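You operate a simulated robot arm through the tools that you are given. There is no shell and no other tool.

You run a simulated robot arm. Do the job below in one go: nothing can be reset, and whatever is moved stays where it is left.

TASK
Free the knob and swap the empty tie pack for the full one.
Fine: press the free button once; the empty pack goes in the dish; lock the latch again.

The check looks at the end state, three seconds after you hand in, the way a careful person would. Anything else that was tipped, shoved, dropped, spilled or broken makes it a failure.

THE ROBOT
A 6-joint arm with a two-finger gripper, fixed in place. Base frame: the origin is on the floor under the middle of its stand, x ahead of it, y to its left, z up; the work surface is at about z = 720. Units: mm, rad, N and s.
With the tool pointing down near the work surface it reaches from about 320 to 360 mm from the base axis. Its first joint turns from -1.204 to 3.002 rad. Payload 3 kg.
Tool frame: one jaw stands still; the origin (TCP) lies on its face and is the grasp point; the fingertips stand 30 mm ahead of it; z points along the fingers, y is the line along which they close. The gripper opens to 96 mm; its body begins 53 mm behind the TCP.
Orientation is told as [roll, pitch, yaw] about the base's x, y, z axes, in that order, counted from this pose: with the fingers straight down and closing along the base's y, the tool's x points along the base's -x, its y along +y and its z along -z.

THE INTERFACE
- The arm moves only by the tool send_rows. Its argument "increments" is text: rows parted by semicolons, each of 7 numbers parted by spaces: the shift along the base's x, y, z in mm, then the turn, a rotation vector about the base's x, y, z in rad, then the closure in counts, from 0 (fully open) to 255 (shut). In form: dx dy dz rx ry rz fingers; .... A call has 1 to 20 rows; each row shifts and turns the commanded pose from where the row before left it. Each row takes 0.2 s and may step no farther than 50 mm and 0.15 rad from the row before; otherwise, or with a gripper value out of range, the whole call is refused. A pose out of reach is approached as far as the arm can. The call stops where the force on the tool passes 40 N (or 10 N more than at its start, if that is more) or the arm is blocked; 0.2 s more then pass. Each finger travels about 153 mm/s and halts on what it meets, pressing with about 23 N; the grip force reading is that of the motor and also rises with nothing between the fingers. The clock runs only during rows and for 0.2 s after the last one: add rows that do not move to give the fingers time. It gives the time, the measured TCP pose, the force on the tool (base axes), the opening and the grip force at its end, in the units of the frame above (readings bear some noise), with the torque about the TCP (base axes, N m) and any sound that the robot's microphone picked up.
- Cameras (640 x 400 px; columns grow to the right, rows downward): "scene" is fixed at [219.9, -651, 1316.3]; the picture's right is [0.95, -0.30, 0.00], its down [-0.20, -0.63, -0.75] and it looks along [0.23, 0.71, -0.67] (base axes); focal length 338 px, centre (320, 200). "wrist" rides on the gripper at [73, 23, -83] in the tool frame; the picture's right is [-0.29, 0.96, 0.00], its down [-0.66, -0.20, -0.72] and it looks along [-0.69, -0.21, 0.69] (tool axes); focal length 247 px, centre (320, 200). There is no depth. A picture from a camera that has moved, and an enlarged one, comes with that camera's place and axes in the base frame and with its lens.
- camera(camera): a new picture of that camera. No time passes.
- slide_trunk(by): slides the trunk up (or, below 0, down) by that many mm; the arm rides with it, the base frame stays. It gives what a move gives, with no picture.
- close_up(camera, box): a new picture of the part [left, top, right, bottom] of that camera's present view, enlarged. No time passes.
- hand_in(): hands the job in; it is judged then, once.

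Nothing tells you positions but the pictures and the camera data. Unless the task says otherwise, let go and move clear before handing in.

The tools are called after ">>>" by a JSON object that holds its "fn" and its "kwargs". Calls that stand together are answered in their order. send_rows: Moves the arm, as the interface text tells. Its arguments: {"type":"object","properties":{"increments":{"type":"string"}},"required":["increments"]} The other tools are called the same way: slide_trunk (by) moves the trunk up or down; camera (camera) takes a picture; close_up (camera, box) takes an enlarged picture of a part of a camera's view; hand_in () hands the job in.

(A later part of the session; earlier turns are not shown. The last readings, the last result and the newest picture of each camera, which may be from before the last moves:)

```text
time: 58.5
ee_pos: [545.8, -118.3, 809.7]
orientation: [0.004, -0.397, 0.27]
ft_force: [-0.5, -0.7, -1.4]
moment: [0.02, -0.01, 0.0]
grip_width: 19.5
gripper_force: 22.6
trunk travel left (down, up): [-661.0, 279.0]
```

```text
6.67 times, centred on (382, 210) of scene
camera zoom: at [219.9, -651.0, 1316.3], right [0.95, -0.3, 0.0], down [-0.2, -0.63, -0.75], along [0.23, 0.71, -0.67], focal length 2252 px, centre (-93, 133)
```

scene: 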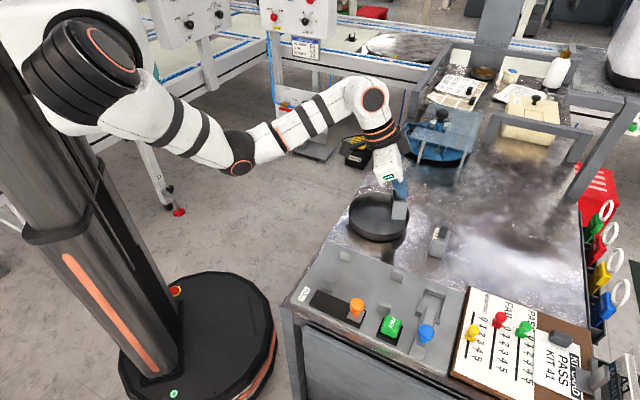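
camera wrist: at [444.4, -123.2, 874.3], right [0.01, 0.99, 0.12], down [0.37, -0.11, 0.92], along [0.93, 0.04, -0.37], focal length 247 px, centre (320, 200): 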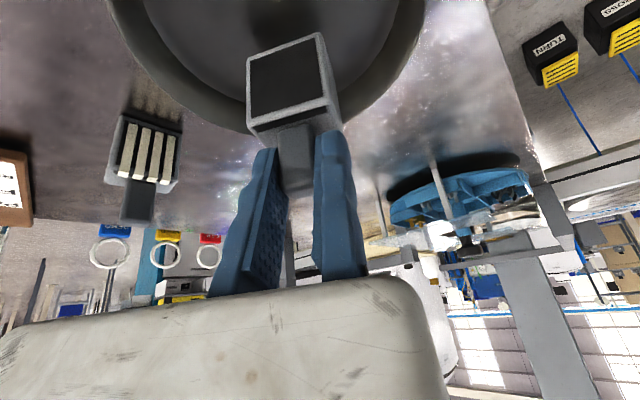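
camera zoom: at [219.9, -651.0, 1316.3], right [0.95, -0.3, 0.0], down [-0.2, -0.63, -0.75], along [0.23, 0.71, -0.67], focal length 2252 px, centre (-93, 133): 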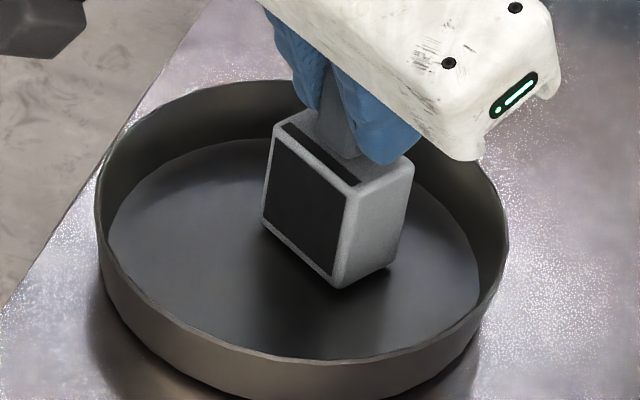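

>>> {"fn": "slide_trunk", "kwargs": {"by": -2}}

>>> {"fn": "slide_trunk", "kwargs": {"by": -2}}

>>> {"fn": "close_up", "kwargs": {"camera": "scene", "box": [350, 180, 414, 240]}}

```text
time: 59.0
ee_pos: [545.8, -117.4, 808.8]
orientation: [0.003, -0.397, 0.268]
ft_force: [-0.8, 0.5, -0.3]
moment: [0.06, 0.0, 0.01]
grip_width: 19.5
gripper_force: 22.8
trunk travel left (down, up): [-659.0, 281.0]
```

```text
time: 59.5
ee_pos: [545.2, -118.1, 809.7]
orientation: [0.002, -0.4, 0.268]
ft_force: [2.0, 0.4, 7.6]
moment: [-0.21, -0.23, 0.04]
grip_width: 19.3
gripper_force: 23.2
trunk travel left (down, up): [-657.0, 283.0]
```

```text
6.67 times, centred on (382, 210) of scene
camera zoom: at [219.9, -651.0, 1316.3], right [0.95, -0.3, 0.0], down [-0.2, -0.63, -0.75], along [0.23, 0.71, -0.67], focal length 2252 px, centre (-93, 133)
```

zoom: 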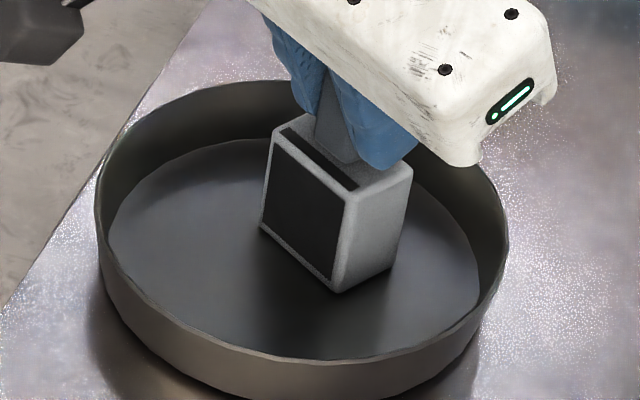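

The pack has touched down in the dish, as shown by the 7.6 N rise. I'll relieve the load by 1 mm, open the jaws, and rise with the trunk.

>>> {"fn": "slide_trunk", "kwargs": {"by": 1}}

>>> {"fn": "send_rows", "kwargs": {"increments": "0 0 0 0 0 0 200; 0 0 0 0 0 0 170; 0 0 0 0 0 0 150; 0 0 0 0 0 0 150"}}

>>> {"fn": "close_up", "kwargs": {"camera": "scene", "box": [350, 180, 414, 240]}}

>>> {"fn": "close_up", "kwargs": {"camera": "wrist", "box": [180, 20, 420, 200]}}

```text
time: 60.0
ee_pos: [545.2, -118.1, 808.0]
orientation: [0.003, -0.397, 0.268]
ft_force: [1.6, -0.4, 4.8]
moment: [-0.14, -0.28, 0.02]
grip_width: 19.4
gripper_force: 23.0
trunk travel left (down, up): [-658.0, 282.0]
```

```text
time: 61.0
ee_pos: [545.4, -117.9, 808.6]
orientation: [0.004, -0.396, 0.267]
ft_force: [-0.5, -0.5, 0.2]
moment: [0.01, 0.01, -0.01]
grip_width: 39.4
gripper_force: 0.1
trunk travel left (down, up): [-658.0, 282.0]
```

```text
6.67 times, centred on (382, 210) of scene
camera zoom: at [219.9, -651.0, 1316.3], right [0.95, -0.3, 0.0], down [-0.2, -0.63, -0.75], along [0.23, 0.71, -0.67], focal length 2252 px, centre (-93, 133)
```

zoom: 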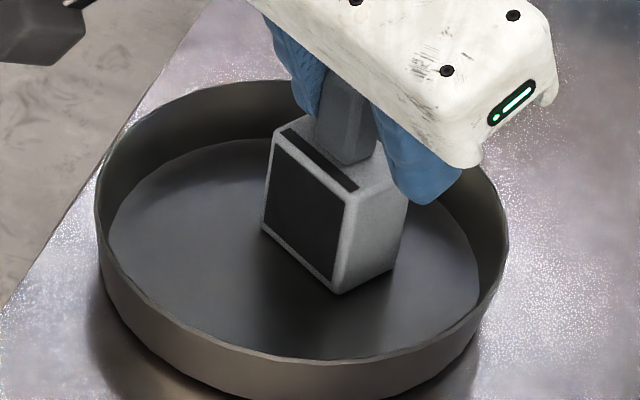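

```text
2.22 times, centred on (300, 110) of wrist
camera zoom: at [444.3, -123.2, 857.3], right [0.01, 0.99, 0.12], down [0.37, -0.11, 0.92], along [0.93, 0.04, -0.37], focal length 549 px, centre (364, 400)
```

zoom: 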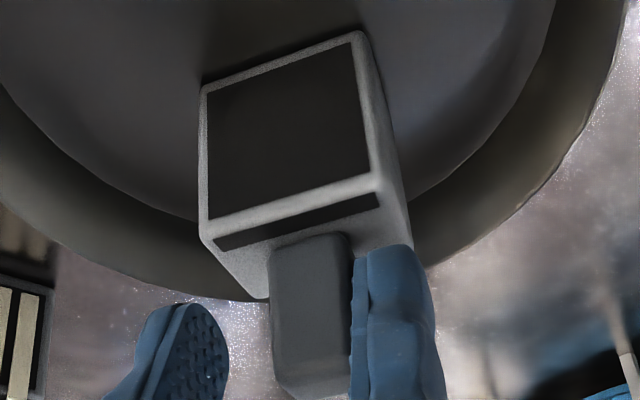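

The pack stands in the dish, released. I'll rise with the trunk.

>>> {"fn": "slide_trunk", "kwargs": {"by": 75}}

>>> {"fn": "close_up", "kwargs": {"camera": "scene", "box": [330, 130, 490, 250]}}

```text
time: 62.2
ee_pos: [545.5, -118.9, 883.2]
orientation: [0.003, -0.398, 0.269]
ft_force: [0.4, -0.5, 0.0]
moment: [-0.01, 0.01, 0.01]
grip_width: 39.7
gripper_force: 0.1
trunk travel left (down, up): [-733.0, 207.0]
```

```text
3.33 times, centred on (410, 190) of scene
camera zoom: at [219.9, -651.0, 1316.3], right [0.95, -0.3, 0.0], down [-0.2, -0.63, -0.75], along [0.23, 0.71, -0.67], focal length 1126 px, centre (20, 233)
```

zoom: 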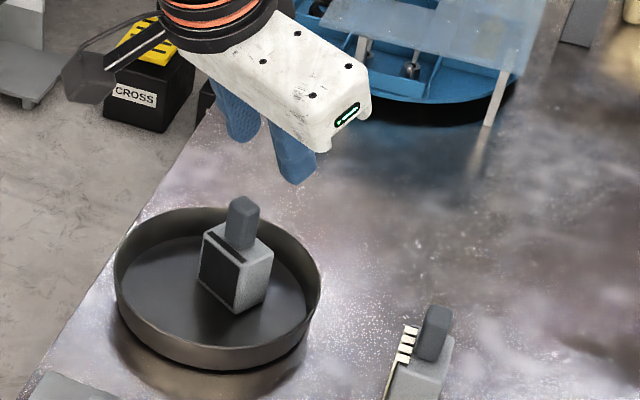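

The empty pack is upright in the dish. I'll swing the hand back about the wrist to the bench-aligned heading.

>>> {"fn": "send_rows", "kwargs": {"increments": "2.1 -10.2 0 0 0 -0.132 150; 0.7 -10.4 0 0 0 -0.132 150; -0.6 -10.4 0 0 0 -0.132 150; -2 -10.2 0 0 0 -0.132 150; -3.4 -9.9 0 0 0 -0.132 150; -4.6 -9.4 0 0 0 -0.132 150; -5.8 -8.6 0 0 0 -0.132 150; -6.7 -7.8 0 0 0 -0.13 150; 0 0 0 0 0 0 150; 0 0 0 0 0 0 150"}}

>>> {"fn": "close_up", "kwargs": {"camera": "wrist", "box": [240, 0, 480, 150]}}

```text
time: 64.4
ee_pos: [525.7, -194.5, 882.4]
orientation: [0.004, -0.396, -0.786]
ft_force: [0.4, -0.7, -0.7]
moment: [-0.02, 0.0, 0.01]
grip_width: 39.8
gripper_force: 0.1
trunk travel left (down, up): [-733.0, 207.0]
```

```text
2.67 times, centred on (360, 75) of wrist
camera zoom: at [471.7, -108.2, 931.5], right [0.87, 0.48, 0.12], down [0.09, -0.38, 0.92], along [0.49, -0.79, -0.37], focal length 659 px, centre (213, 533)
```

zoom: 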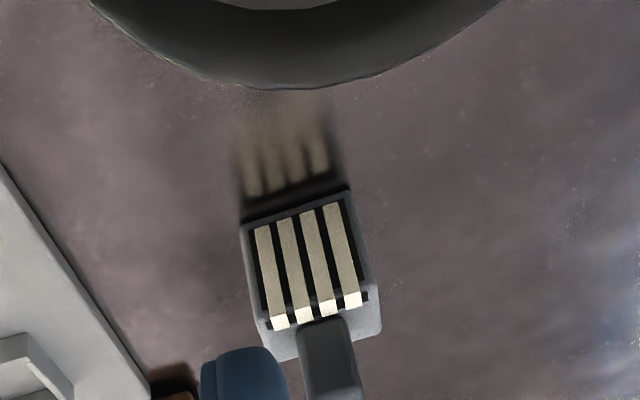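

From this view the full pack's handle spans t 250.6–269.3, square to the bench. I'll move out over it at safe height.

>>> {"fn": "send_rows", "kwargs": {"increments": "26.2 -13 0 0 0 0 150; 26.2 -13 0 0 0 0 150; 26.2 -13 0 0 0 0 150; 26.2 -13 0 0 0 0 150; 0 0 0 0 0 0 150; 0 0 0 0 0 0 150"}}

>>> {"fn": "camera", "kwargs": {"camera": "scene"}}

>>> {"fn": "close_up", "kwargs": {"camera": "wrist", "box": [180, 0, 420, 150]}}

```text
time: 65.8
ee_pos: [632.4, -247.0, 882.7]
orientation: [0.005, -0.395, -0.786]
ft_force: [1.2, -0.6, -0.6]
moment: [-0.04, -0.02, -0.04]
grip_width: 39.5
gripper_force: 0.1
trunk travel left (down, up): [-733.0, 207.0]
```

```text
taken
```

scene: 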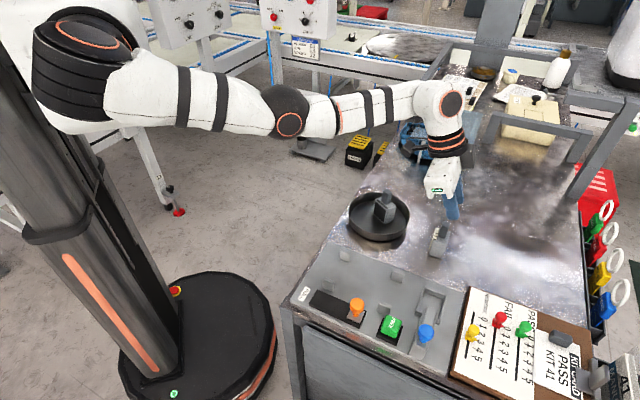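

```text
2.67 times, centred on (300, 75) of wrist
camera zoom: at [577.5, -160.8, 931.4], right [0.87, 0.49, 0.12], down [0.09, -0.38, 0.92], along [0.49, -0.79, -0.37], focal length 659 px, centre (373, 533)
```

zoom: 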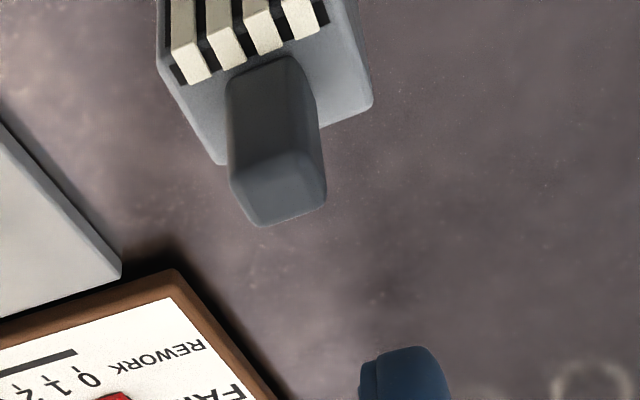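

The handle sits between the open jaws with about 3 mm behind it. I'll lower with the trunk, then the arm, to gripping height.

>>> {"fn": "slide_trunk", "kwargs": {"by": -45}}

>>> {"fn": "send_rows", "kwargs": {"increments": "0 0 -9 0 0 0 150; 0 0 -9 0 0 0 150; 0 0 0 0 0 0 150"}}

>>> {"fn": "close_up", "kwargs": {"camera": "wrist", "box": [180, 40, 400, 200]}}

>>> {"fn": "close_up", "kwargs": {"camera": "scene", "box": [400, 190, 480, 260]}}

```text
time: 66.6
ee_pos: [631.0, -246.2, 837.9]
orientation: [0.004, -0.396, -0.784]
ft_force: [-0.2, 0.0, 0.1]
moment: [-0.02, -0.01, 0.0]
grip_width: 39.6
gripper_force: 0.1
trunk travel left (down, up): [-688.0, 252.0]
```

```text
time: 67.4
ee_pos: [630.4, -247.0, 819.9]
orientation: [0.004, -0.396, -0.786]
ft_force: [0.3, 0.0, -0.4]
moment: [0.03, 0.03, -0.01]
grip_width: 39.6
gripper_force: 0.1
trunk travel left (down, up): [-688.0, 252.0]
```

```text
2.50 times, centred on (290, 120) of wrist
camera zoom: at [576.8, -160.2, 868.5], right [0.87, 0.49, 0.12], down [0.09, -0.38, 0.92], along [0.49, -0.79, -0.37], focal length 617 px, centre (395, 400)
```

zoom: 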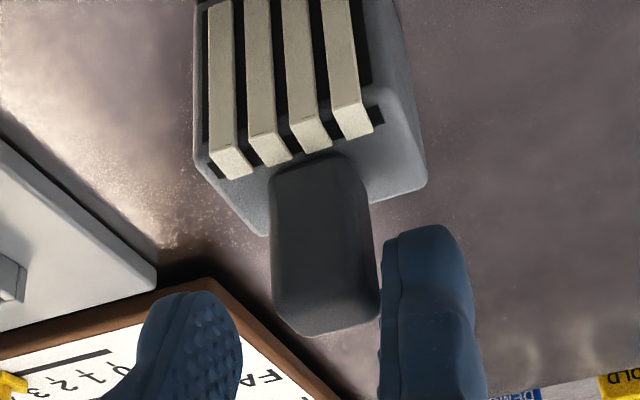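

```text
5.71 times, centred on (440, 225) of scene
camera zoom: at [219.9, -651.0, 1316.3], right [0.95, -0.3, 0.0], down [-0.2, -0.63, -0.75], along [0.23, 0.71, -0.67], focal length 1930 px, centre (-366, 57)
```

zoom: 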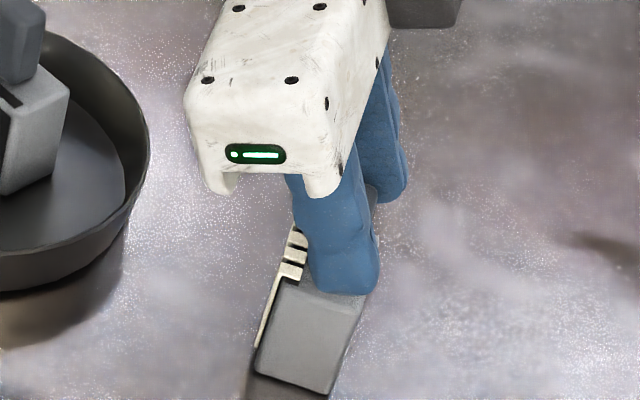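

The fixed jaw is nearly touching the handle's far face. I'll shift 2 mm back and continue down to gripping height.

>>> {"fn": "send_rows", "kwargs": {"increments": "2.4 0.6 0 0 0 0 150; 0 0 -6 0 0 0 150; 0 0 -6 0 0 0 150; 0 0 -6 0 0 0 150; 0 0 0 0 0 0 150; 0 0 0 0 0 0 150"}}

>>> {"fn": "close_up", "kwargs": {"camera": "wrist", "box": [180, 40, 400, 200]}}

>>> {"fn": "close_up", "kwargs": {"camera": "scene", "box": [400, 190, 480, 260]}}

```text
time: 68.8
ee_pos: [632.8, -245.1, 802.6]
orientation: [0.004, -0.398, -0.785]
ft_force: [0.1, -0.6, 0.9]
moment: [0.0, -0.01, 0.0]
grip_width: 39.5
gripper_force: 0.0
trunk travel left (down, up): [-688.0, 252.0]
```

```text
2.50 times, centred on (290, 120) of wrist
camera zoom: at [578.9, -159.7, 850.8], right [0.87, 0.49, 0.12], down [0.09, -0.38, 0.92], along [0.49, -0.79, -0.37], focal length 617 px, centre (395, 400)
```

zoom: 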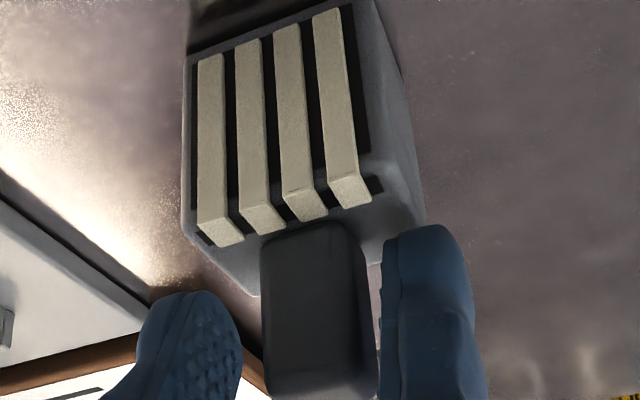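

```text
5.71 times, centred on (440, 225) of scene
camera zoom: at [219.9, -651.0, 1316.3], right [0.95, -0.3, 0.0], down [-0.2, -0.63, -0.75], along [0.23, 0.71, -0.67], focal length 1930 px, centre (-366, 57)
```

zoom: 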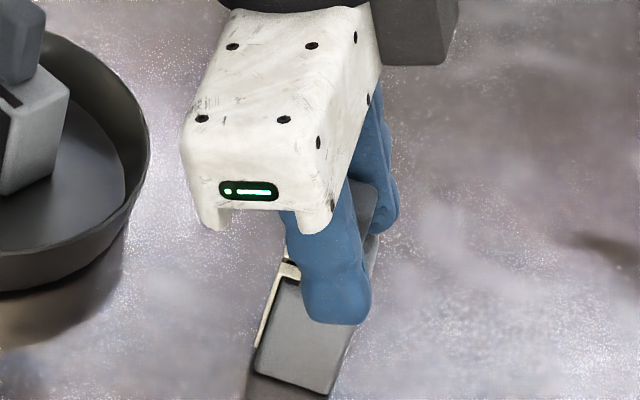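

The relative pose matches the earlier grasp almost exactly. I'll close gently so the pack isn't jolted.

>>> {"fn": "send_rows", "kwargs": {"increments": "0 0 0 0 0 0 185; 0 0 0 0 0 0 193; 0 0 0 0 0 0 197; 0 0 0 0 0 0 200; 0 0 0 0 0 0 203; 0 0 0 0 0 0 206; 0 0 0 0 0 0 215; 0 0 0 0 0 0 255; 0 0 0 0 0 0 255"}}

>>> {"fn": "close_up", "kwargs": {"camera": "wrist", "box": [180, 40, 400, 200]}}

>>> {"fn": "close_up", "kwargs": {"camera": "scene", "box": [400, 190, 480, 260]}}

```text
time: 70.8
ee_pos: [632.7, -246.4, 802.0]
orientation: [0.004, -0.399, -0.786]
ft_force: [-0.1, -0.5, 0.9]
moment: [-0.09, 0.11, 0.0]
grip_width: 19.2
gripper_force: 22.9
trunk travel left (down, up): [-688.0, 252.0]
```

```text
2.50 times, centred on (290, 120) of wrist
camera zoom: at [578.6, -159.8, 851.0], right [0.87, 0.49, 0.12], down [0.09, -0.38, 0.92], along [0.49, -0.79, -0.37], focal length 617 px, centre (395, 400)
```

zoom: 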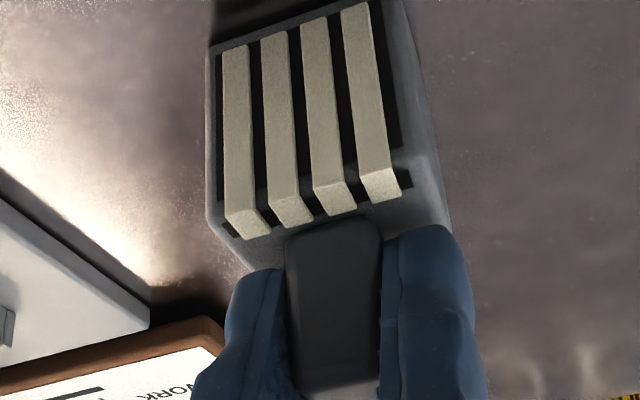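

```text
5.71 times, centred on (440, 225) of scene
camera zoom: at [219.9, -651.0, 1316.3], right [0.95, -0.3, 0.0], down [-0.2, -0.63, -0.75], along [0.23, 0.71, -0.67], focal length 1930 px, centre (-366, 57)
```

zoom: 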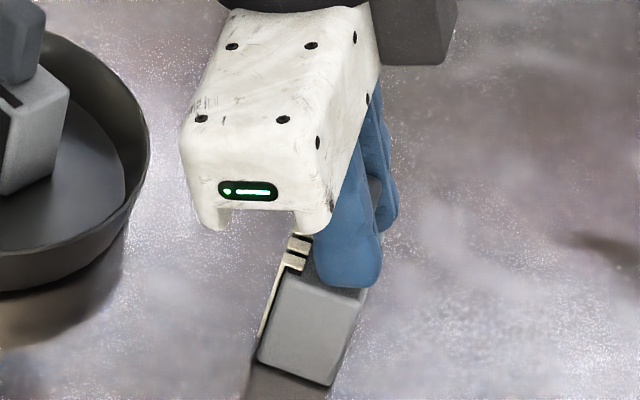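

The full pack is gripped with the same relative pose as the empty one was. I'll lift gently.

>>> {"fn": "send_rows", "kwargs": {"increments": "0 0 4 0 0 0 255; 0 0 8 0 0 0 255; 0 0 8 0 0 0 255; 0 0 0 0 0 0 255"}}

>>> {"fn": "slide_trunk", "kwargs": {"by": 50}}

>>> {"fn": "close_up", "kwargs": {"camera": "wrist", "box": [180, 40, 400, 200]}}

>>> {"fn": "camera", "kwargs": {"camera": "scene"}}

```text
time: 71.8
ee_pos: [634.2, -245.5, 821.3]
orientation: [0.004, -0.396, -0.785]
ft_force: [0.7, 0.2, -1.0]
moment: [0.0, -0.01, -0.01]
grip_width: 19.3
gripper_force: 23.0
trunk travel left (down, up): [-688.0, 252.0]
```

```text
time: 72.8
ee_pos: [633.4, -244.6, 871.1]
orientation: [0.004, -0.396, -0.785]
ft_force: [1.4, -0.1, -1.6]
moment: [0.03, 0.02, 0.01]
grip_width: 19.4
gripper_force: 22.8
trunk travel left (down, up): [-738.0, 202.0]
```

```text
2.50 times, centred on (290, 120) of wrist
camera zoom: at [579.8, -158.9, 920.1], right [0.87, 0.49, 0.12], down [0.09, -0.38, 0.92], along [0.49, -0.79, -0.37], focal length 617 px, centre (395, 400)
```

zoom: 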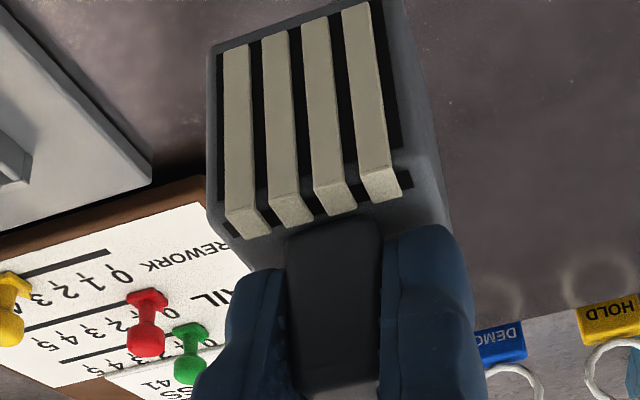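

```text
taken
```

scene: 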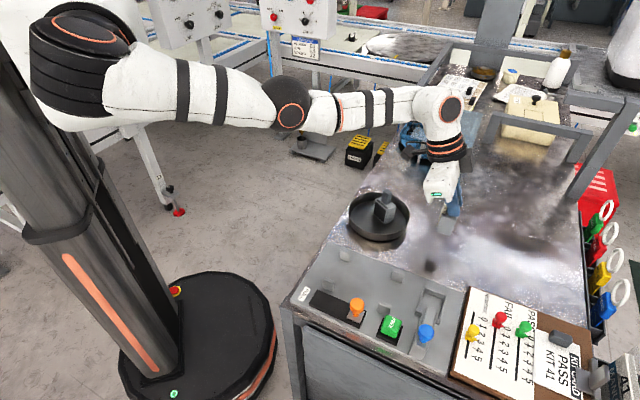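

The full pack is up with all ties in place. I'll carry it across to above the empty socket.

>>> {"fn": "send_rows", "kwargs": {"increments": "-16 -21 2 0 0 0 255; -16.5 -21 2 0 0 0 255; -16.5 -21 0 0 0 0 255; -16.5 -21 0 0 0 0 255; -16.5 -21 0 0 0 0 255; -16 -21 0 0 0 0 255; 0 0 0 0 0 0 255; 0 0 0 0 0 0 255"}}

>>> {"fn": "camera", "kwargs": {"camera": "wrist"}}

>>> {"fn": "close_up", "kwargs": {"camera": "scene", "box": [390, 230, 486, 350]}}

```text
time: 74.6
ee_pos: [534.6, -371.1, 875.8]
orientation: [0.003, -0.396, -0.785]
ft_force: [0.7, -0.5, -1.1]
moment: [-0.02, 0.01, 0.0]
grip_width: 18.9
gripper_force: 22.5
trunk travel left (down, up): [-738.0, 202.0]
```

```text
taken
camera wrist: at [481.0, -285.3, 924.2], right [0.87, 0.49, 0.12], down [0.09, -0.38, 0.92], along [0.49, -0.79, -0.37], focal length 247 px, centre (320, 200)
```

wrist: 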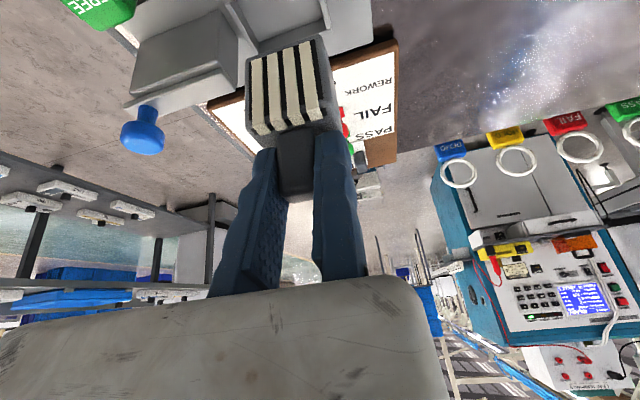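

```text
3.33 times, centred on (438, 290) of scene
camera zoom: at [219.9, -651.0, 1316.3], right [0.95, -0.3, 0.0], down [-0.2, -0.63, -0.75], along [0.23, 0.71, -0.67], focal length 1126 px, centre (-73, -100)
```

zoom: 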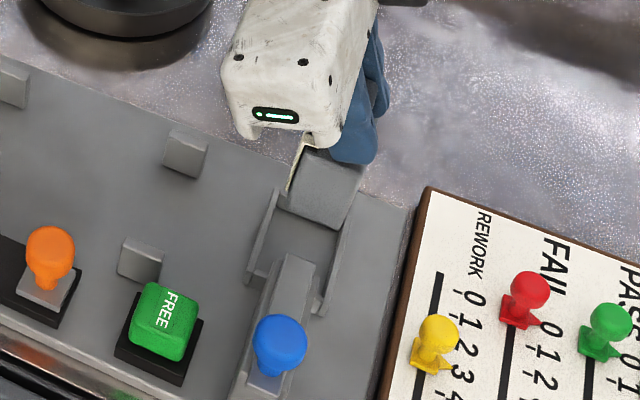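

The full pack is above the socket, aligned to within a couple of millimetres of where the empty one sat, and the socket has a few millimetres of play on each side. I'll lower it part way with the trunk and check.

>>> {"fn": "slide_trunk", "kwargs": {"by": -32}}

>>> {"fn": "camera", "kwargs": {"camera": "wrist"}}

>>> {"fn": "close_up", "kwargs": {"camera": "scene", "box": [400, 250, 480, 320]}}

>>> {"fn": "close_up", "kwargs": {"camera": "wrist", "box": [180, 0, 400, 140]}}

```text
time: 75.3
ee_pos: [535.3, -371.6, 843.1]
orientation: [0.004, -0.396, -0.787]
ft_force: [0.7, -0.1, -1.1]
moment: [0.02, 0.03, 0.02]
grip_width: 19.1
gripper_force: 23.2
trunk travel left (down, up): [-706.0, 234.0]
```

```text
taken
camera wrist: at [481.1, -284.7, 892.3], right [0.87, 0.49, 0.12], down [0.09, -0.38, 0.92], along [0.49, -0.79, -0.37], focal length 247 px, centre (320, 200)
```

wrist: 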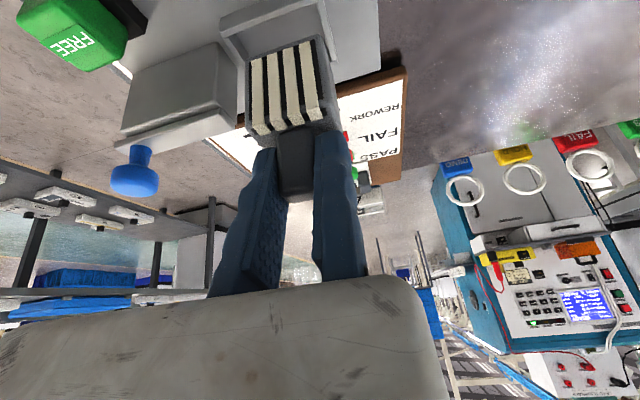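

```text
5.71 times, centred on (440, 285) of scene
camera zoom: at [219.9, -651.0, 1316.3], right [0.95, -0.3, 0.0], down [-0.2, -0.63, -0.75], along [0.23, 0.71, -0.67], focal length 1930 px, centre (-366, -286)
```

zoom: 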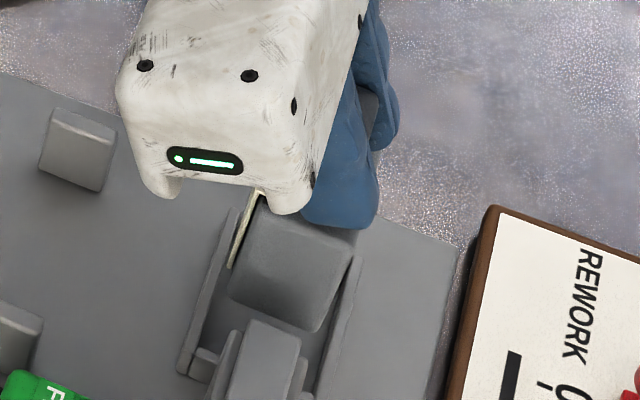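

```text
2.86 times, centred on (290, 70) of wrist
camera zoom: at [481.1, -284.7, 892.3], right [0.87, 0.49, 0.12], down [0.09, -0.38, 0.92], along [0.49, -0.79, -0.37], focal length 706 px, centre (406, 571)
```

zoom: 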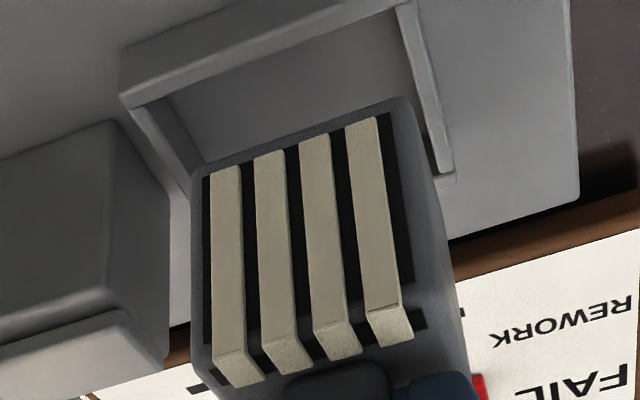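

From the wrist view, the pack sits with about 3–6 mm clearance to each socket wall. I'll nudge it 1 mm forward and lower further.

>>> {"fn": "send_rows", "kwargs": {"increments": "-0.7 -0.7 0 0 0 0 255; 0 0 -6 0 0 0 255; 0 0 -6 0 0 0 255; 0 0 -4 0 0 0 255; 0 0 0 0 0 0 255"}}

>>> {"fn": "close_up", "kwargs": {"camera": "wrist", "box": [180, 0, 400, 140]}}

>>> {"fn": "close_up", "kwargs": {"camera": "scene", "box": [400, 250, 480, 320]}}

```text
time: 76.5
ee_pos: [533.4, -370.8, 826.5]
orientation: [0.004, -0.397, -0.786]
ft_force: [-1.3, -0.1, -1.5]
moment: [0.0, -0.02, 0.0]
grip_width: 19.4
gripper_force: 23.5
trunk travel left (down, up): [-706.0, 234.0]
```

```text
2.86 times, centred on (290, 70) of wrist
camera zoom: at [480.3, -284.3, 875.1], right [0.87, 0.49, 0.12], down [0.09, -0.38, 0.92], along [0.49, -0.79, -0.37], focal length 706 px, centre (406, 571)
```

zoom: 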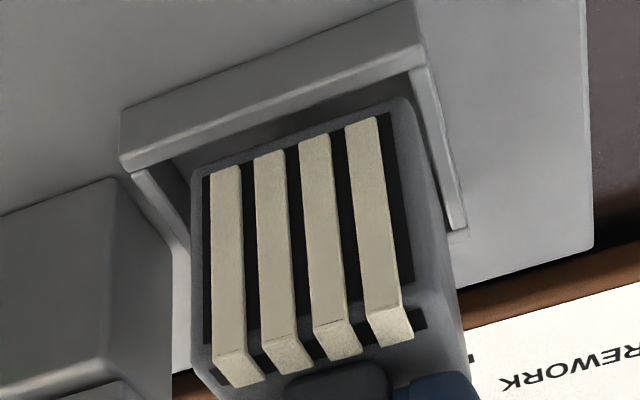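

```text
5.71 times, centred on (440, 285) of scene
camera zoom: at [219.9, -651.0, 1316.3], right [0.95, -0.3, 0.0], down [-0.2, -0.63, -0.75], along [0.23, 0.71, -0.67], focal length 1930 px, centre (-366, -286)
```

zoom: 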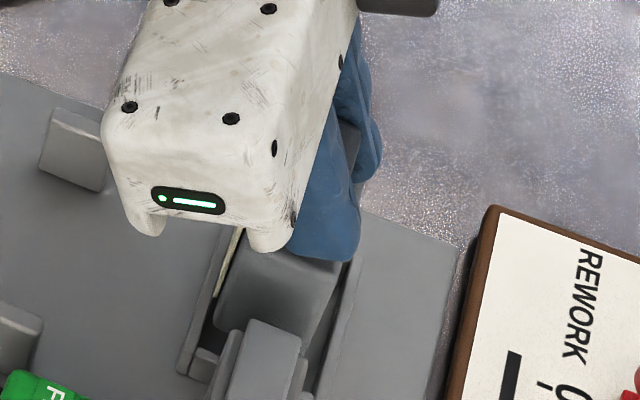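

The pack bottom is entering the frame with clearance on each side. I'll continue down in small steps until it seats.

>>> {"fn": "send_rows", "kwargs": {"increments": "0 0 -3 0 0 0 255; 0 0 -3 0 0 0 255; 0 0 -2 0 0 0 255; 0 0 -2 0 0 0 255; 0 0 0 0 0 0 255"}}

>>> {"fn": "close_up", "kwargs": {"camera": "wrist", "box": [180, 0, 400, 140]}}

>>> {"fn": "close_up", "kwargs": {"camera": "scene", "box": [400, 250, 480, 320]}}

```text
time: 77.7
ee_pos: [535.4, -371.3, 816.6]
orientation: [0.002, -0.397, -0.785]
ft_force: [0.6, -0.7, -1.1]
moment: [-0.03, 0.04, 0.0]
grip_width: 19.1
gripper_force: 23.4
trunk travel left (down, up): [-706.0, 234.0]
```

```text
2.86 times, centred on (290, 70) of wrist
camera zoom: at [481.0, -285.2, 865.6], right [0.87, 0.49, 0.12], down [0.09, -0.38, 0.92], along [0.49, -0.79, -0.37], focal length 706 px, centre (406, 571)
```

zoom: 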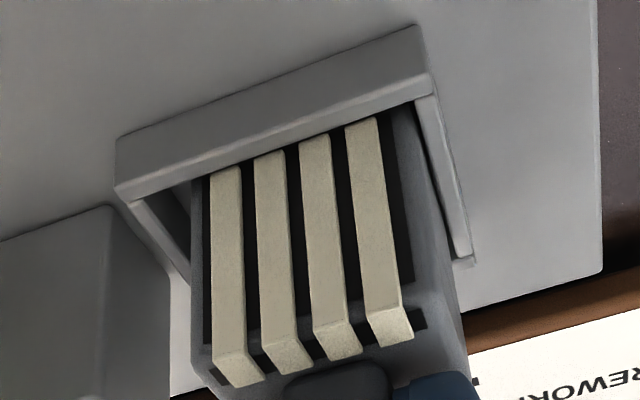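

```text
5.71 times, centred on (440, 285) of scene
camera zoom: at [219.9, -651.0, 1316.3], right [0.95, -0.3, 0.0], down [-0.2, -0.63, -0.75], along [0.23, 0.71, -0.67], focal length 1930 px, centre (-366, -286)
```

zoom: 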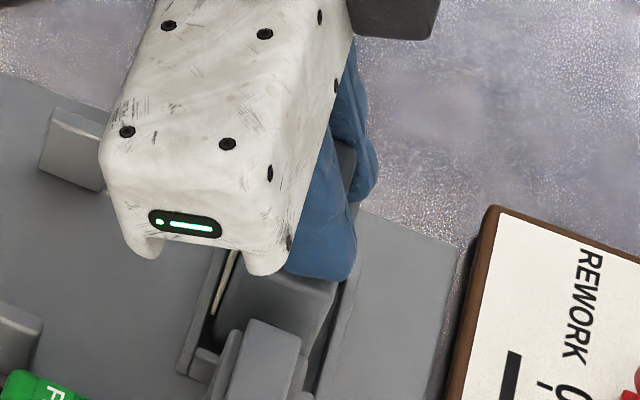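

>>> {"fn": "send_rows", "kwargs": {"increments": "0 0 -1.5 0 0 0 255; 0 0 -1.5 0 0 0 255; 0 0 0 0 0 0 255"}}

```text
time: 78.5
ee_pos: [533.6, -370.3, 812.6]
orientation: [0.004, -0.395, -0.786]
ft_force: [-0.7, 0.1, -0.2]
moment: [0.0, -0.02, -0.02]
grip_width: 19.1
gripper_force: 23.0
trunk travel left (down, up): [-706.0, 234.0]
```

>>> {"fn": "send_rows", "kwargs": {"increments": "0 0 -1.2 0 0 0 255; 0 0 0 0 0 0 255; 0 0 0 0 0 0 255"}}

>>> {"fn": "close_up", "kwargs": {"camera": "wrist", "box": [180, 0, 400, 140]}}

```text
time: 79.3
ee_pos: [534.4, -372.6, 812.9]
orientation: [0.004, -0.396, -0.786]
ft_force: [0.4, -0.2, -1.5]
moment: [0.03, 0.01, -0.03]
grip_width: 19.4
gripper_force: 23.0
trunk travel left (down, up): [-706.0, 234.0]
```

```text
2.86 times, centred on (290, 70) of wrist
camera zoom: at [480.8, -286.1, 861.5], right [0.87, 0.49, 0.12], down [0.09, -0.38, 0.92], along [0.49, -0.79, -0.37], focal length 706 px, centre (406, 571)
```

zoom: 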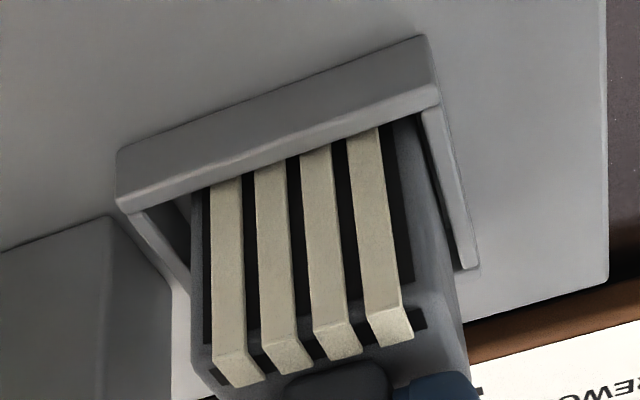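

>>> {"fn": "send_rows", "kwargs": {"increments": "0 0 -1.5 0 0 0 255; 0 0 0 0 0 0 255; 0 0 -1.5 0 0 0 255; 0 0 0 0 0 0 255; 0 0 0 0 0 0 255"}}

>>> {"fn": "close_up", "kwargs": {"camera": "wrist", "box": [180, 0, 400, 140]}}

```text
time: 80.5
ee_pos: [533.4, -371.9, 811.9]
orientation: [0.006, -0.402, -0.787]
ft_force: [6.1, -2.5, 17.4]
moment: [-0.39, -0.03, 0.14]
grip_width: 19.3
gripper_force: 22.3
trunk travel left (down, up): [-706.0, 234.0]
```

```text
2.86 times, centred on (290, 70) of wrist
camera zoom: at [479.4, -285.1, 860.5], right [0.87, 0.49, 0.12], down [0.08, -0.38, 0.92], along [0.49, -0.79, -0.37], focal length 706 px, centre (406, 571)
```

zoom: 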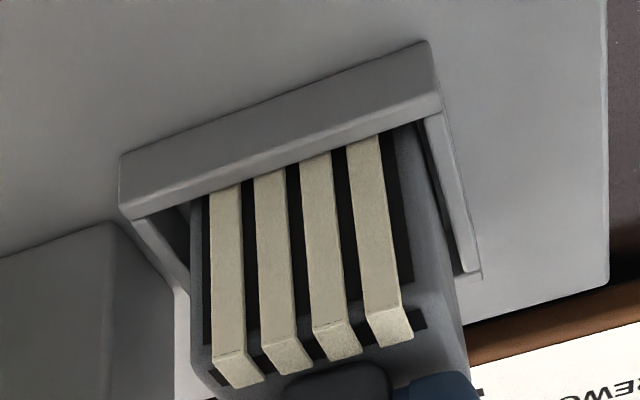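

Contact is at about 17 N with the pack resting on the socket floor. I'll ease off 1.5 mm and release, opening the jaws only as far as is safe next to the bar.

>>> {"fn": "send_rows", "kwargs": {"increments": "0 0 2 0 0 0 255; 0 0 0 0 0 0 255; 0 0 0 0 0 0 200; 0 0 0 0 0 0 185; 0 0 0 0 0 0 172; 0 0 0 0 0 0 172"}}

>>> {"fn": "close_up", "kwargs": {"camera": "wrist", "box": [180, 0, 400, 180]}}

>>> {"fn": "close_up", "kwargs": {"camera": "scene", "box": [400, 250, 480, 320]}}

```text
time: 81.9
ee_pos: [533.1, -370.5, 812.5]
orientation: [0.004, -0.398, -0.785]
ft_force: [-0.2, 3.3, 6.6]
moment: [-0.01, 0.08, -0.04]
grip_width: 29.0
gripper_force: 0.0
trunk travel left (down, up): [-706.0, 234.0]
```

```text
2.22 times, centred on (290, 90) of wrist
camera zoom: at [478.5, -284.3, 860.8], right [0.87, 0.49, 0.12], down [0.09, -0.38, 0.92], along [0.49, -0.79, -0.37], focal length 549 px, centre (387, 444)
```

zoom: 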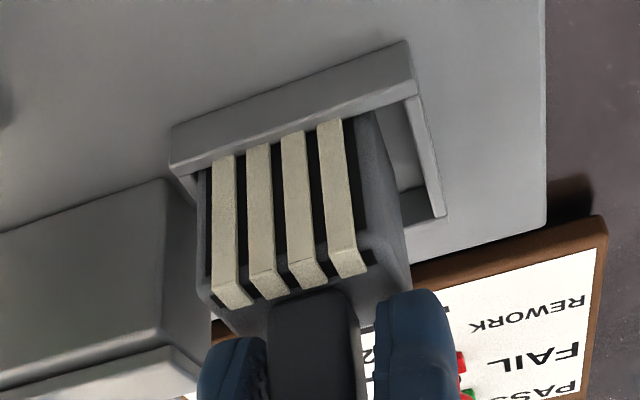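

```text
5.71 times, centred on (440, 285) of scene
camera zoom: at [219.9, -651.0, 1316.3], right [0.95, -0.3, 0.0], down [-0.2, -0.63, -0.75], along [0.23, 0.71, -0.67], focal length 1930 px, centre (-366, -286)
```

zoom: 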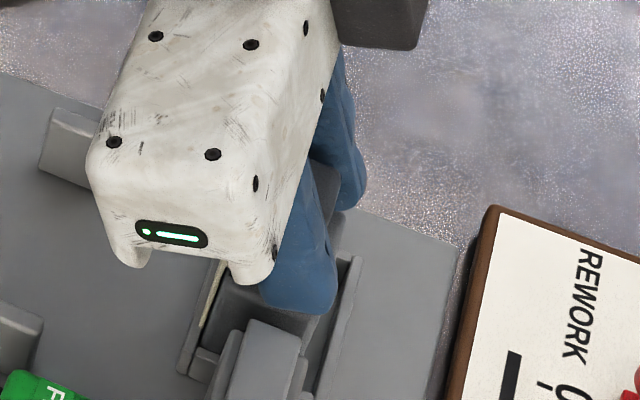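

The pack seems to have shifted toward the near finger when the jaws opened, and there is a small residual force. I'll look closer before moving.

>>> {"fn": "close_up", "kwargs": {"camera": "wrist", "box": [230, 30, 390, 180]}}

>>> {"fn": "close_up", "kwargs": {"camera": "scene", "box": [420, 270, 468, 320]}}

>>> {"fn": "send_rows", "kwargs": {"increments": "0 0 0 0 0 0 172"}}

```text
2.67 times, centred on (310, 105) of wrist
camera zoom: at [478.5, -284.3, 860.8], right [0.87, 0.49, 0.12], down [0.09, -0.38, 0.92], along [0.49, -0.79, -0.37], focal length 659 px, centre (347, 453)
```

zoom: 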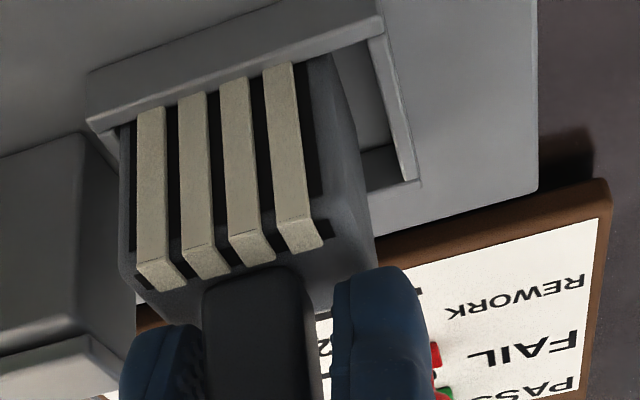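

```text
8.00 times, centred on (444, 295) of scene
camera zoom: at [219.9, -651.0, 1316.3], right [0.95, -0.3, 0.0], down [-0.2, -0.63, -0.75], along [0.23, 0.71, -0.67], focal length 2702 px, centre (-672, -560)
```

zoom: 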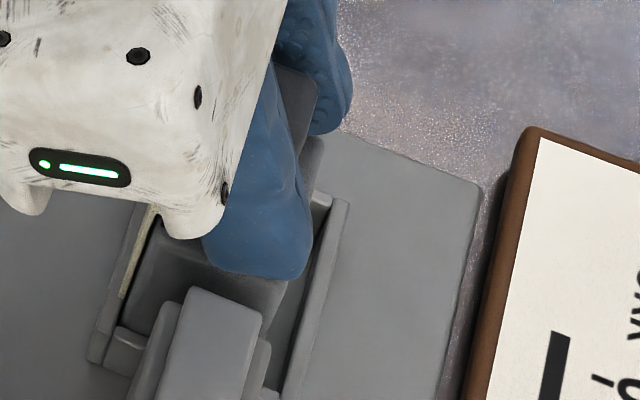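

```text
time: 82.3
ee_pos: [532.0, -371.1, 813.1]
orientation: [0.004, -0.397, -0.784]
ft_force: [0.4, 2.2, 5.2]
moment: [0.03, 0.08, -0.04]
grip_width: 29.4
gripper_force: 0.2
trunk travel left (down, up): [-706.0, 234.0]
```

The near finger is touching the end of the retracted bar, and the pack slid about 6 mm to the near wall as the jaws opened. I'll re-grip from 3 mm higher and slightly further back to re-centre the pack, then release with a smaller opening.

>>> {"fn": "send_rows", "kwargs": {"increments": "1.2 1.2 2.5 0 0 0 176; 0.7 0.7 1 0 0 0 180; 0 0 0 0 0 0 188; 0 0 0 0 0 0 194; 0 0 0 0 0 0 199; 0 0 0 0 0 0 203; 0 0 0 0 0 0 206; 0 0 0 0 0 0 206"}}

>>> {"fn": "close_up", "kwargs": {"camera": "wrist", "box": [230, 30, 390, 180]}}

```text
time: 84.1
ee_pos: [537.1, -370.2, 815.7]
orientation: [0.004, -0.396, -0.786]
ft_force: [-1.0, -1.3, -0.2]
moment: [-0.08, 0.09, -0.02]
grip_width: 19.9
gripper_force: 11.8
trunk travel left (down, up): [-706.0, 234.0]
```

```text
2.67 times, centred on (310, 105) of wrist
camera zoom: at [482.0, -284.2, 864.2], right [0.87, 0.49, 0.12], down [0.09, -0.38, 0.92], along [0.49, -0.79, -0.37], focal length 659 px, centre (347, 453)
```

zoom: 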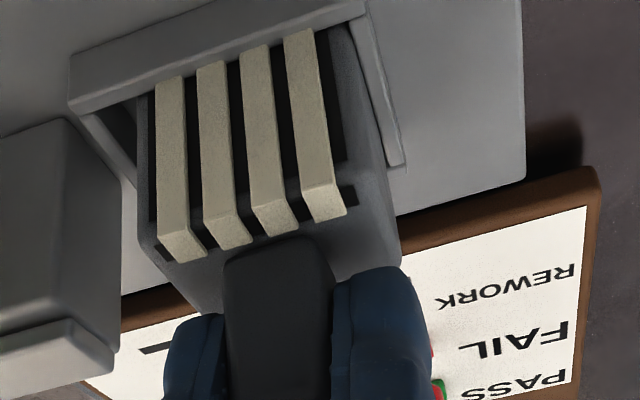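

The pack is re-centred. I'll open just a few millimetres and check whether it stays put.

>>> {"fn": "send_rows", "kwargs": {"increments": "0 0 0 0 0 0 202; 0 0 0 0 0 0 198; 0 0 0 0 0 0 194; 0 0 0 0 0 0 190; 0 0 0 0 0 0 190"}}

>>> {"fn": "close_up", "kwargs": {"camera": "wrist", "box": [230, 30, 390, 180]}}

```text
time: 85.3
ee_pos: [537.0, -370.3, 814.6]
orientation: [0.005, -0.397, -0.785]
ft_force: [0.0, 0.1, 0.9]
moment: [0.0, -0.02, 0.0]
grip_width: 24.4
gripper_force: 0.1
trunk travel left (down, up): [-706.0, 234.0]
```

```text
2.67 times, centred on (310, 105) of wrist
camera zoom: at [482.2, -283.9, 864.1], right [0.87, 0.49, 0.12], down [0.09, -0.38, 0.92], along [0.49, -0.79, -0.37], focal length 659 px, centre (347, 453)
```

zoom: 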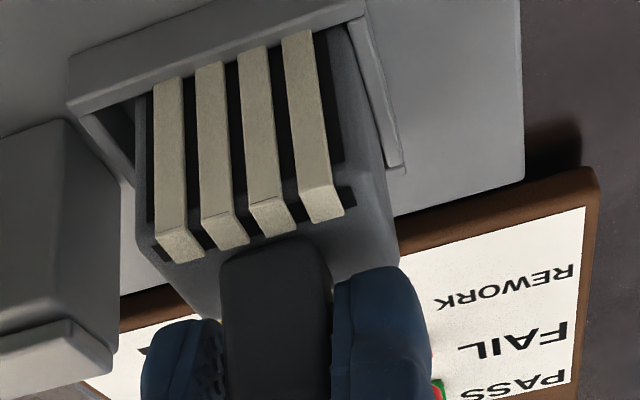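

The pack stayed in place. I'll back the fixed jaw off 1 mm and rise straight up.

>>> {"fn": "send_rows", "kwargs": {"increments": "0.7 0.7 0 0 0 0 188; 0 0 6 0 0 0 186; 0 0 14 0 0 0 186; 0 0 16 0 0 0 186; 0 0 18 0 0 0 186; 0 0 0 0 0 0 186; 0 0 0 0 0 0 186"}}

>>> {"fn": "camera", "kwargs": {"camera": "wrist"}}

>>> {"fn": "close_up", "kwargs": {"camera": "wrist", "box": [200, 0, 400, 140]}}

>>> {"fn": "close_up", "kwargs": {"camera": "scene", "box": [400, 260, 480, 340]}}

```text
time: 86.9
ee_pos: [536.8, -368.7, 870.1]
orientation: [0.003, -0.397, -0.784]
ft_force: [-0.8, 0.7, -0.6]
moment: [0.0, -0.01, 0.01]
grip_width: 26.3
gripper_force: 0.1
trunk travel left (down, up): [-706.0, 234.0]
```

```text
taken
camera wrist: at [482.4, -282.9, 919.0], right [0.87, 0.49, 0.12], down [0.09, -0.38, 0.92], along [0.49, -0.79, -0.37], focal length 247 px, centre (320, 200)
```

wrist: 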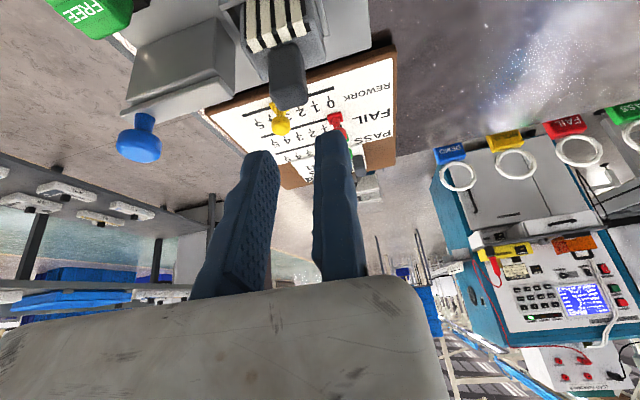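

```text
2.86 times, centred on (300, 70) of wrist
camera zoom: at [482.4, -282.9, 919.0], right [0.87, 0.49, 0.12], down [0.09, -0.38, 0.92], along [0.49, -0.79, -0.37], focal length 706 px, centre (377, 571)
```

zoom: 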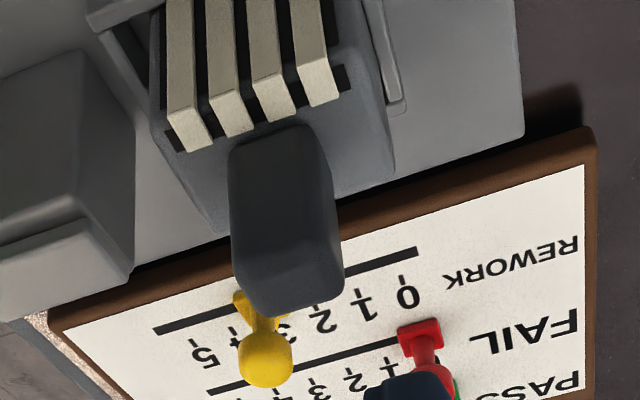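

```text
5.00 times, centred on (440, 300) of scene
camera zoom: at [219.9, -651.0, 1316.3], right [0.95, -0.3, 0.0], down [-0.2, -0.63, -0.75], along [0.23, 0.71, -0.67], focal length 1689 px, centre (-280, -300)
```

zoom: 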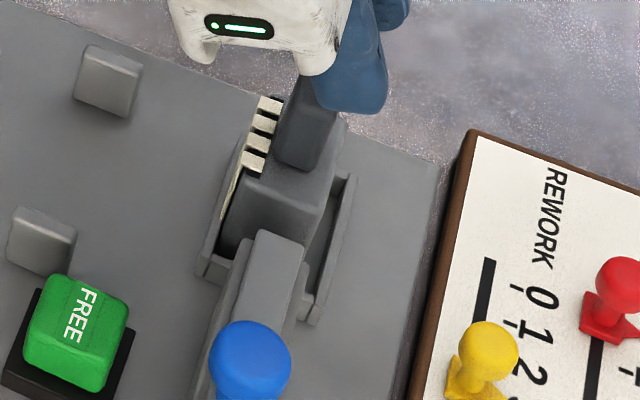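

The full pack stands upright in the socket, with its handle at t≈106 just as the empty one was. Next is the latch, so I'll move above the blue knob with the jaws open.

>>> {"fn": "send_rows", "kwargs": {"increments": "-18.4 -19 2 0 0 0 186; -18.4 -19 0 0 0 0 150; -18.4 -19 0 0 0 0 122; -18.5 -19 0 0 0 0 122; 0 0 0 0 0 0 122; 0 0 0 0 0 0 122"}}

>>> {"fn": "close_up", "kwargs": {"camera": "wrist", "box": [180, 20, 400, 200]}}

>>> {"fn": "close_up", "kwargs": {"camera": "scene", "box": [400, 260, 480, 340]}}

```text
time: 88.3
ee_pos: [460.1, -446.7, 871.2]
orientation: [0.005, -0.396, -0.786]
ft_force: [0.4, 0.7, -0.3]
moment: [-0.01, -0.01, -0.03]
grip_width: 50.3
gripper_force: 0.0
trunk travel left (down, up): [-706.0, 234.0]
```

```text
2.22 times, centred on (290, 110) of wrist
camera zoom: at [407.5, -359.5, 919.5], right [0.87, 0.49, 0.12], down [0.09, -0.38, 0.92], along [0.49, -0.79, -0.37], focal length 549 px, centre (387, 400)
```

zoom: 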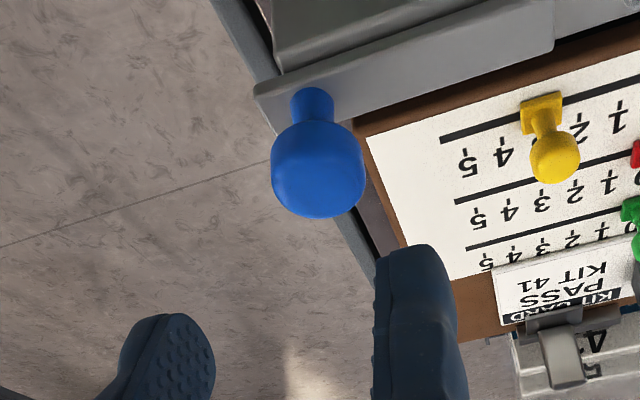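

```text
5.00 times, centred on (440, 300) of scene
camera zoom: at [219.9, -651.0, 1316.3], right [0.95, -0.3, 0.0], down [-0.2, -0.63, -0.75], along [0.23, 0.71, -0.67], focal length 1689 px, centre (-280, -300)
```

zoom: 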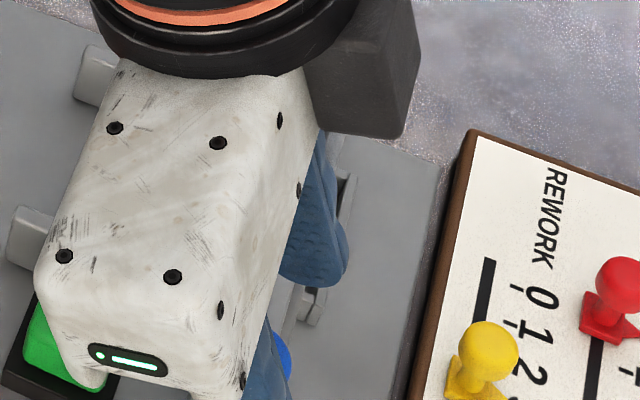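

The knob's centre is at t≈−1, so the fixed jaw needs to be about 5 mm further back before going down. I'll shift and descend around the knob.

>>> {"fn": "send_rows", "kwargs": {"increments": "3.9 3.4 0 0 0 0 122; 0 0 -15 0 0 0 122; 0 0 -15 0 0 0 122; 0 0 -12 0 0 0 122; 0 0 -8 0 0 0 122; 0 0 0 0 0 0 122; 0 0 0 0 0 0 122"}}

>>> {"fn": "close_up", "kwargs": {"camera": "wrist", "box": [180, 20, 400, 200]}}

>>> {"fn": "close_up", "kwargs": {"camera": "scene", "box": [400, 260, 480, 340]}}

```text
time: 89.9
ee_pos: [465.4, -441.7, 821.5]
orientation: [0.003, -0.395, -0.787]
ft_force: [0.6, -0.1, -0.1]
moment: [0.03, -0.01, -0.01]
grip_width: 50.3
gripper_force: 0.1
trunk travel left (down, up): [-706.0, 234.0]
```

```text
2.22 times, centred on (290, 110) of wrist
camera zoom: at [412.4, -356.2, 870.2], right [0.87, 0.49, 0.12], down [0.09, -0.38, 0.92], along [0.49, -0.79, -0.37], focal length 549 px, centre (387, 400)
```

zoom: 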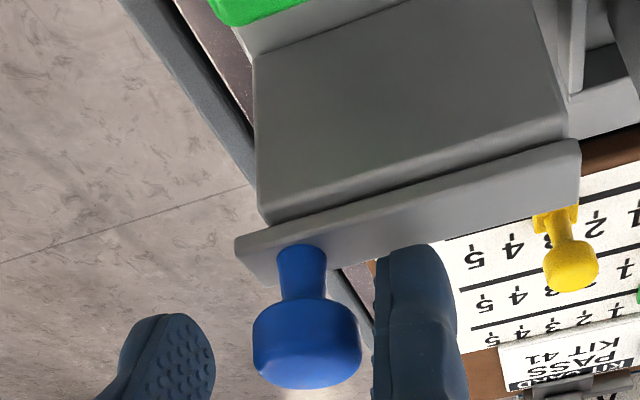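

```text
5.00 times, centred on (440, 300) of scene
camera zoom: at [219.9, -651.0, 1316.3], right [0.95, -0.3, 0.0], down [-0.2, -0.63, -0.75], along [0.23, 0.71, -0.67], focal length 1689 px, centre (-280, -300)
```

zoom: 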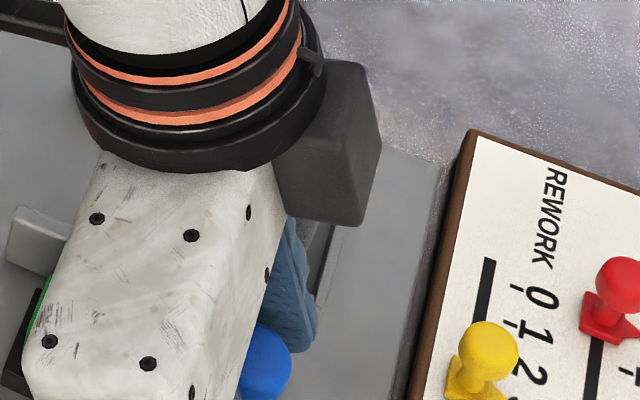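

The jaws straddle the knob, so I'll close on it. Any push is in the locking direction, which is what we want.

>>> {"fn": "send_rows", "kwargs": {"increments": "0 0 -1.5 0 0 0 160; 0 0 0 0 0 0 185; 0 0 0 0 0 0 255; 0 0 0 0 0 0 255"}}

>>> {"fn": "close_up", "kwargs": {"camera": "wrist", "box": [200, 0, 460, 200]}}

```text
time: 90.9
ee_pos: [467.1, -442.2, 819.2]
orientation: [0.004, -0.397, -0.786]
ft_force: [0.6, -1.0, 2.8]
moment: [-0.07, 0.0, 0.04]
grip_width: 22.4
gripper_force: 45.0
trunk travel left (down, up): [-706.0, 234.0]
```

```text
2.00 times, centred on (330, 100) of wrist
camera zoom: at [412.2, -355.9, 868.8], right [0.87, 0.49, 0.12], down [0.09, -0.38, 0.92], along [0.49, -0.79, -0.37], focal length 494 px, centre (300, 400)
```

zoom: 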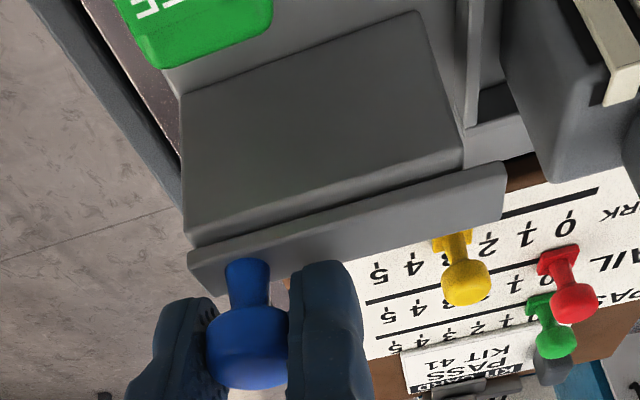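

>>> {"fn": "send_rows", "kwargs": {"increments": "2.6 2.4 0 0 0 0 255; 2.6 2.4 0 0 0 0 255; 2.6 2.4 0 0 0 0 255; 2.6 2.4 0 0 0 0 255; 0 0 0 0 0 0 255"}}

>>> {"fn": "close_up", "kwargs": {"camera": "wrist", "box": [200, 0, 460, 200]}}

```text
time: 92.1
ee_pos: [477.0, -432.0, 820.2]
orientation: [0.003, -0.398, -0.785]
ft_force: [-4.0, 4.2, 3.0]
moment: [-0.3, -0.29, 0.0]
grip_width: 22.8
gripper_force: 44.8
trunk travel left (down, up): [-706.0, 234.0]
```

```text
2.00 times, centred on (330, 100) of wrist
camera zoom: at [423.1, -345.2, 868.8], right [0.87, 0.49, 0.12], down [0.09, -0.38, 0.92], along [0.49, -0.79, -0.37], focal length 494 px, centre (300, 400)
```

zoom: 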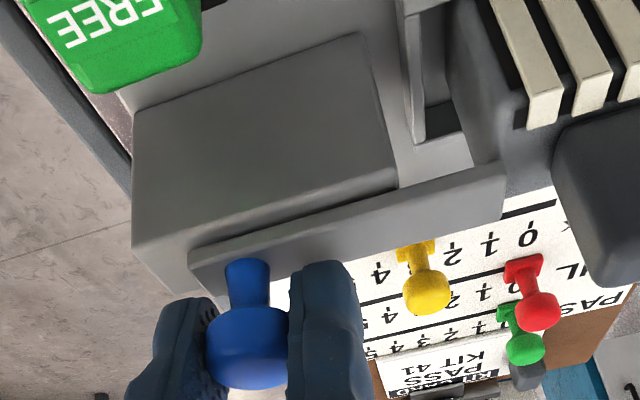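

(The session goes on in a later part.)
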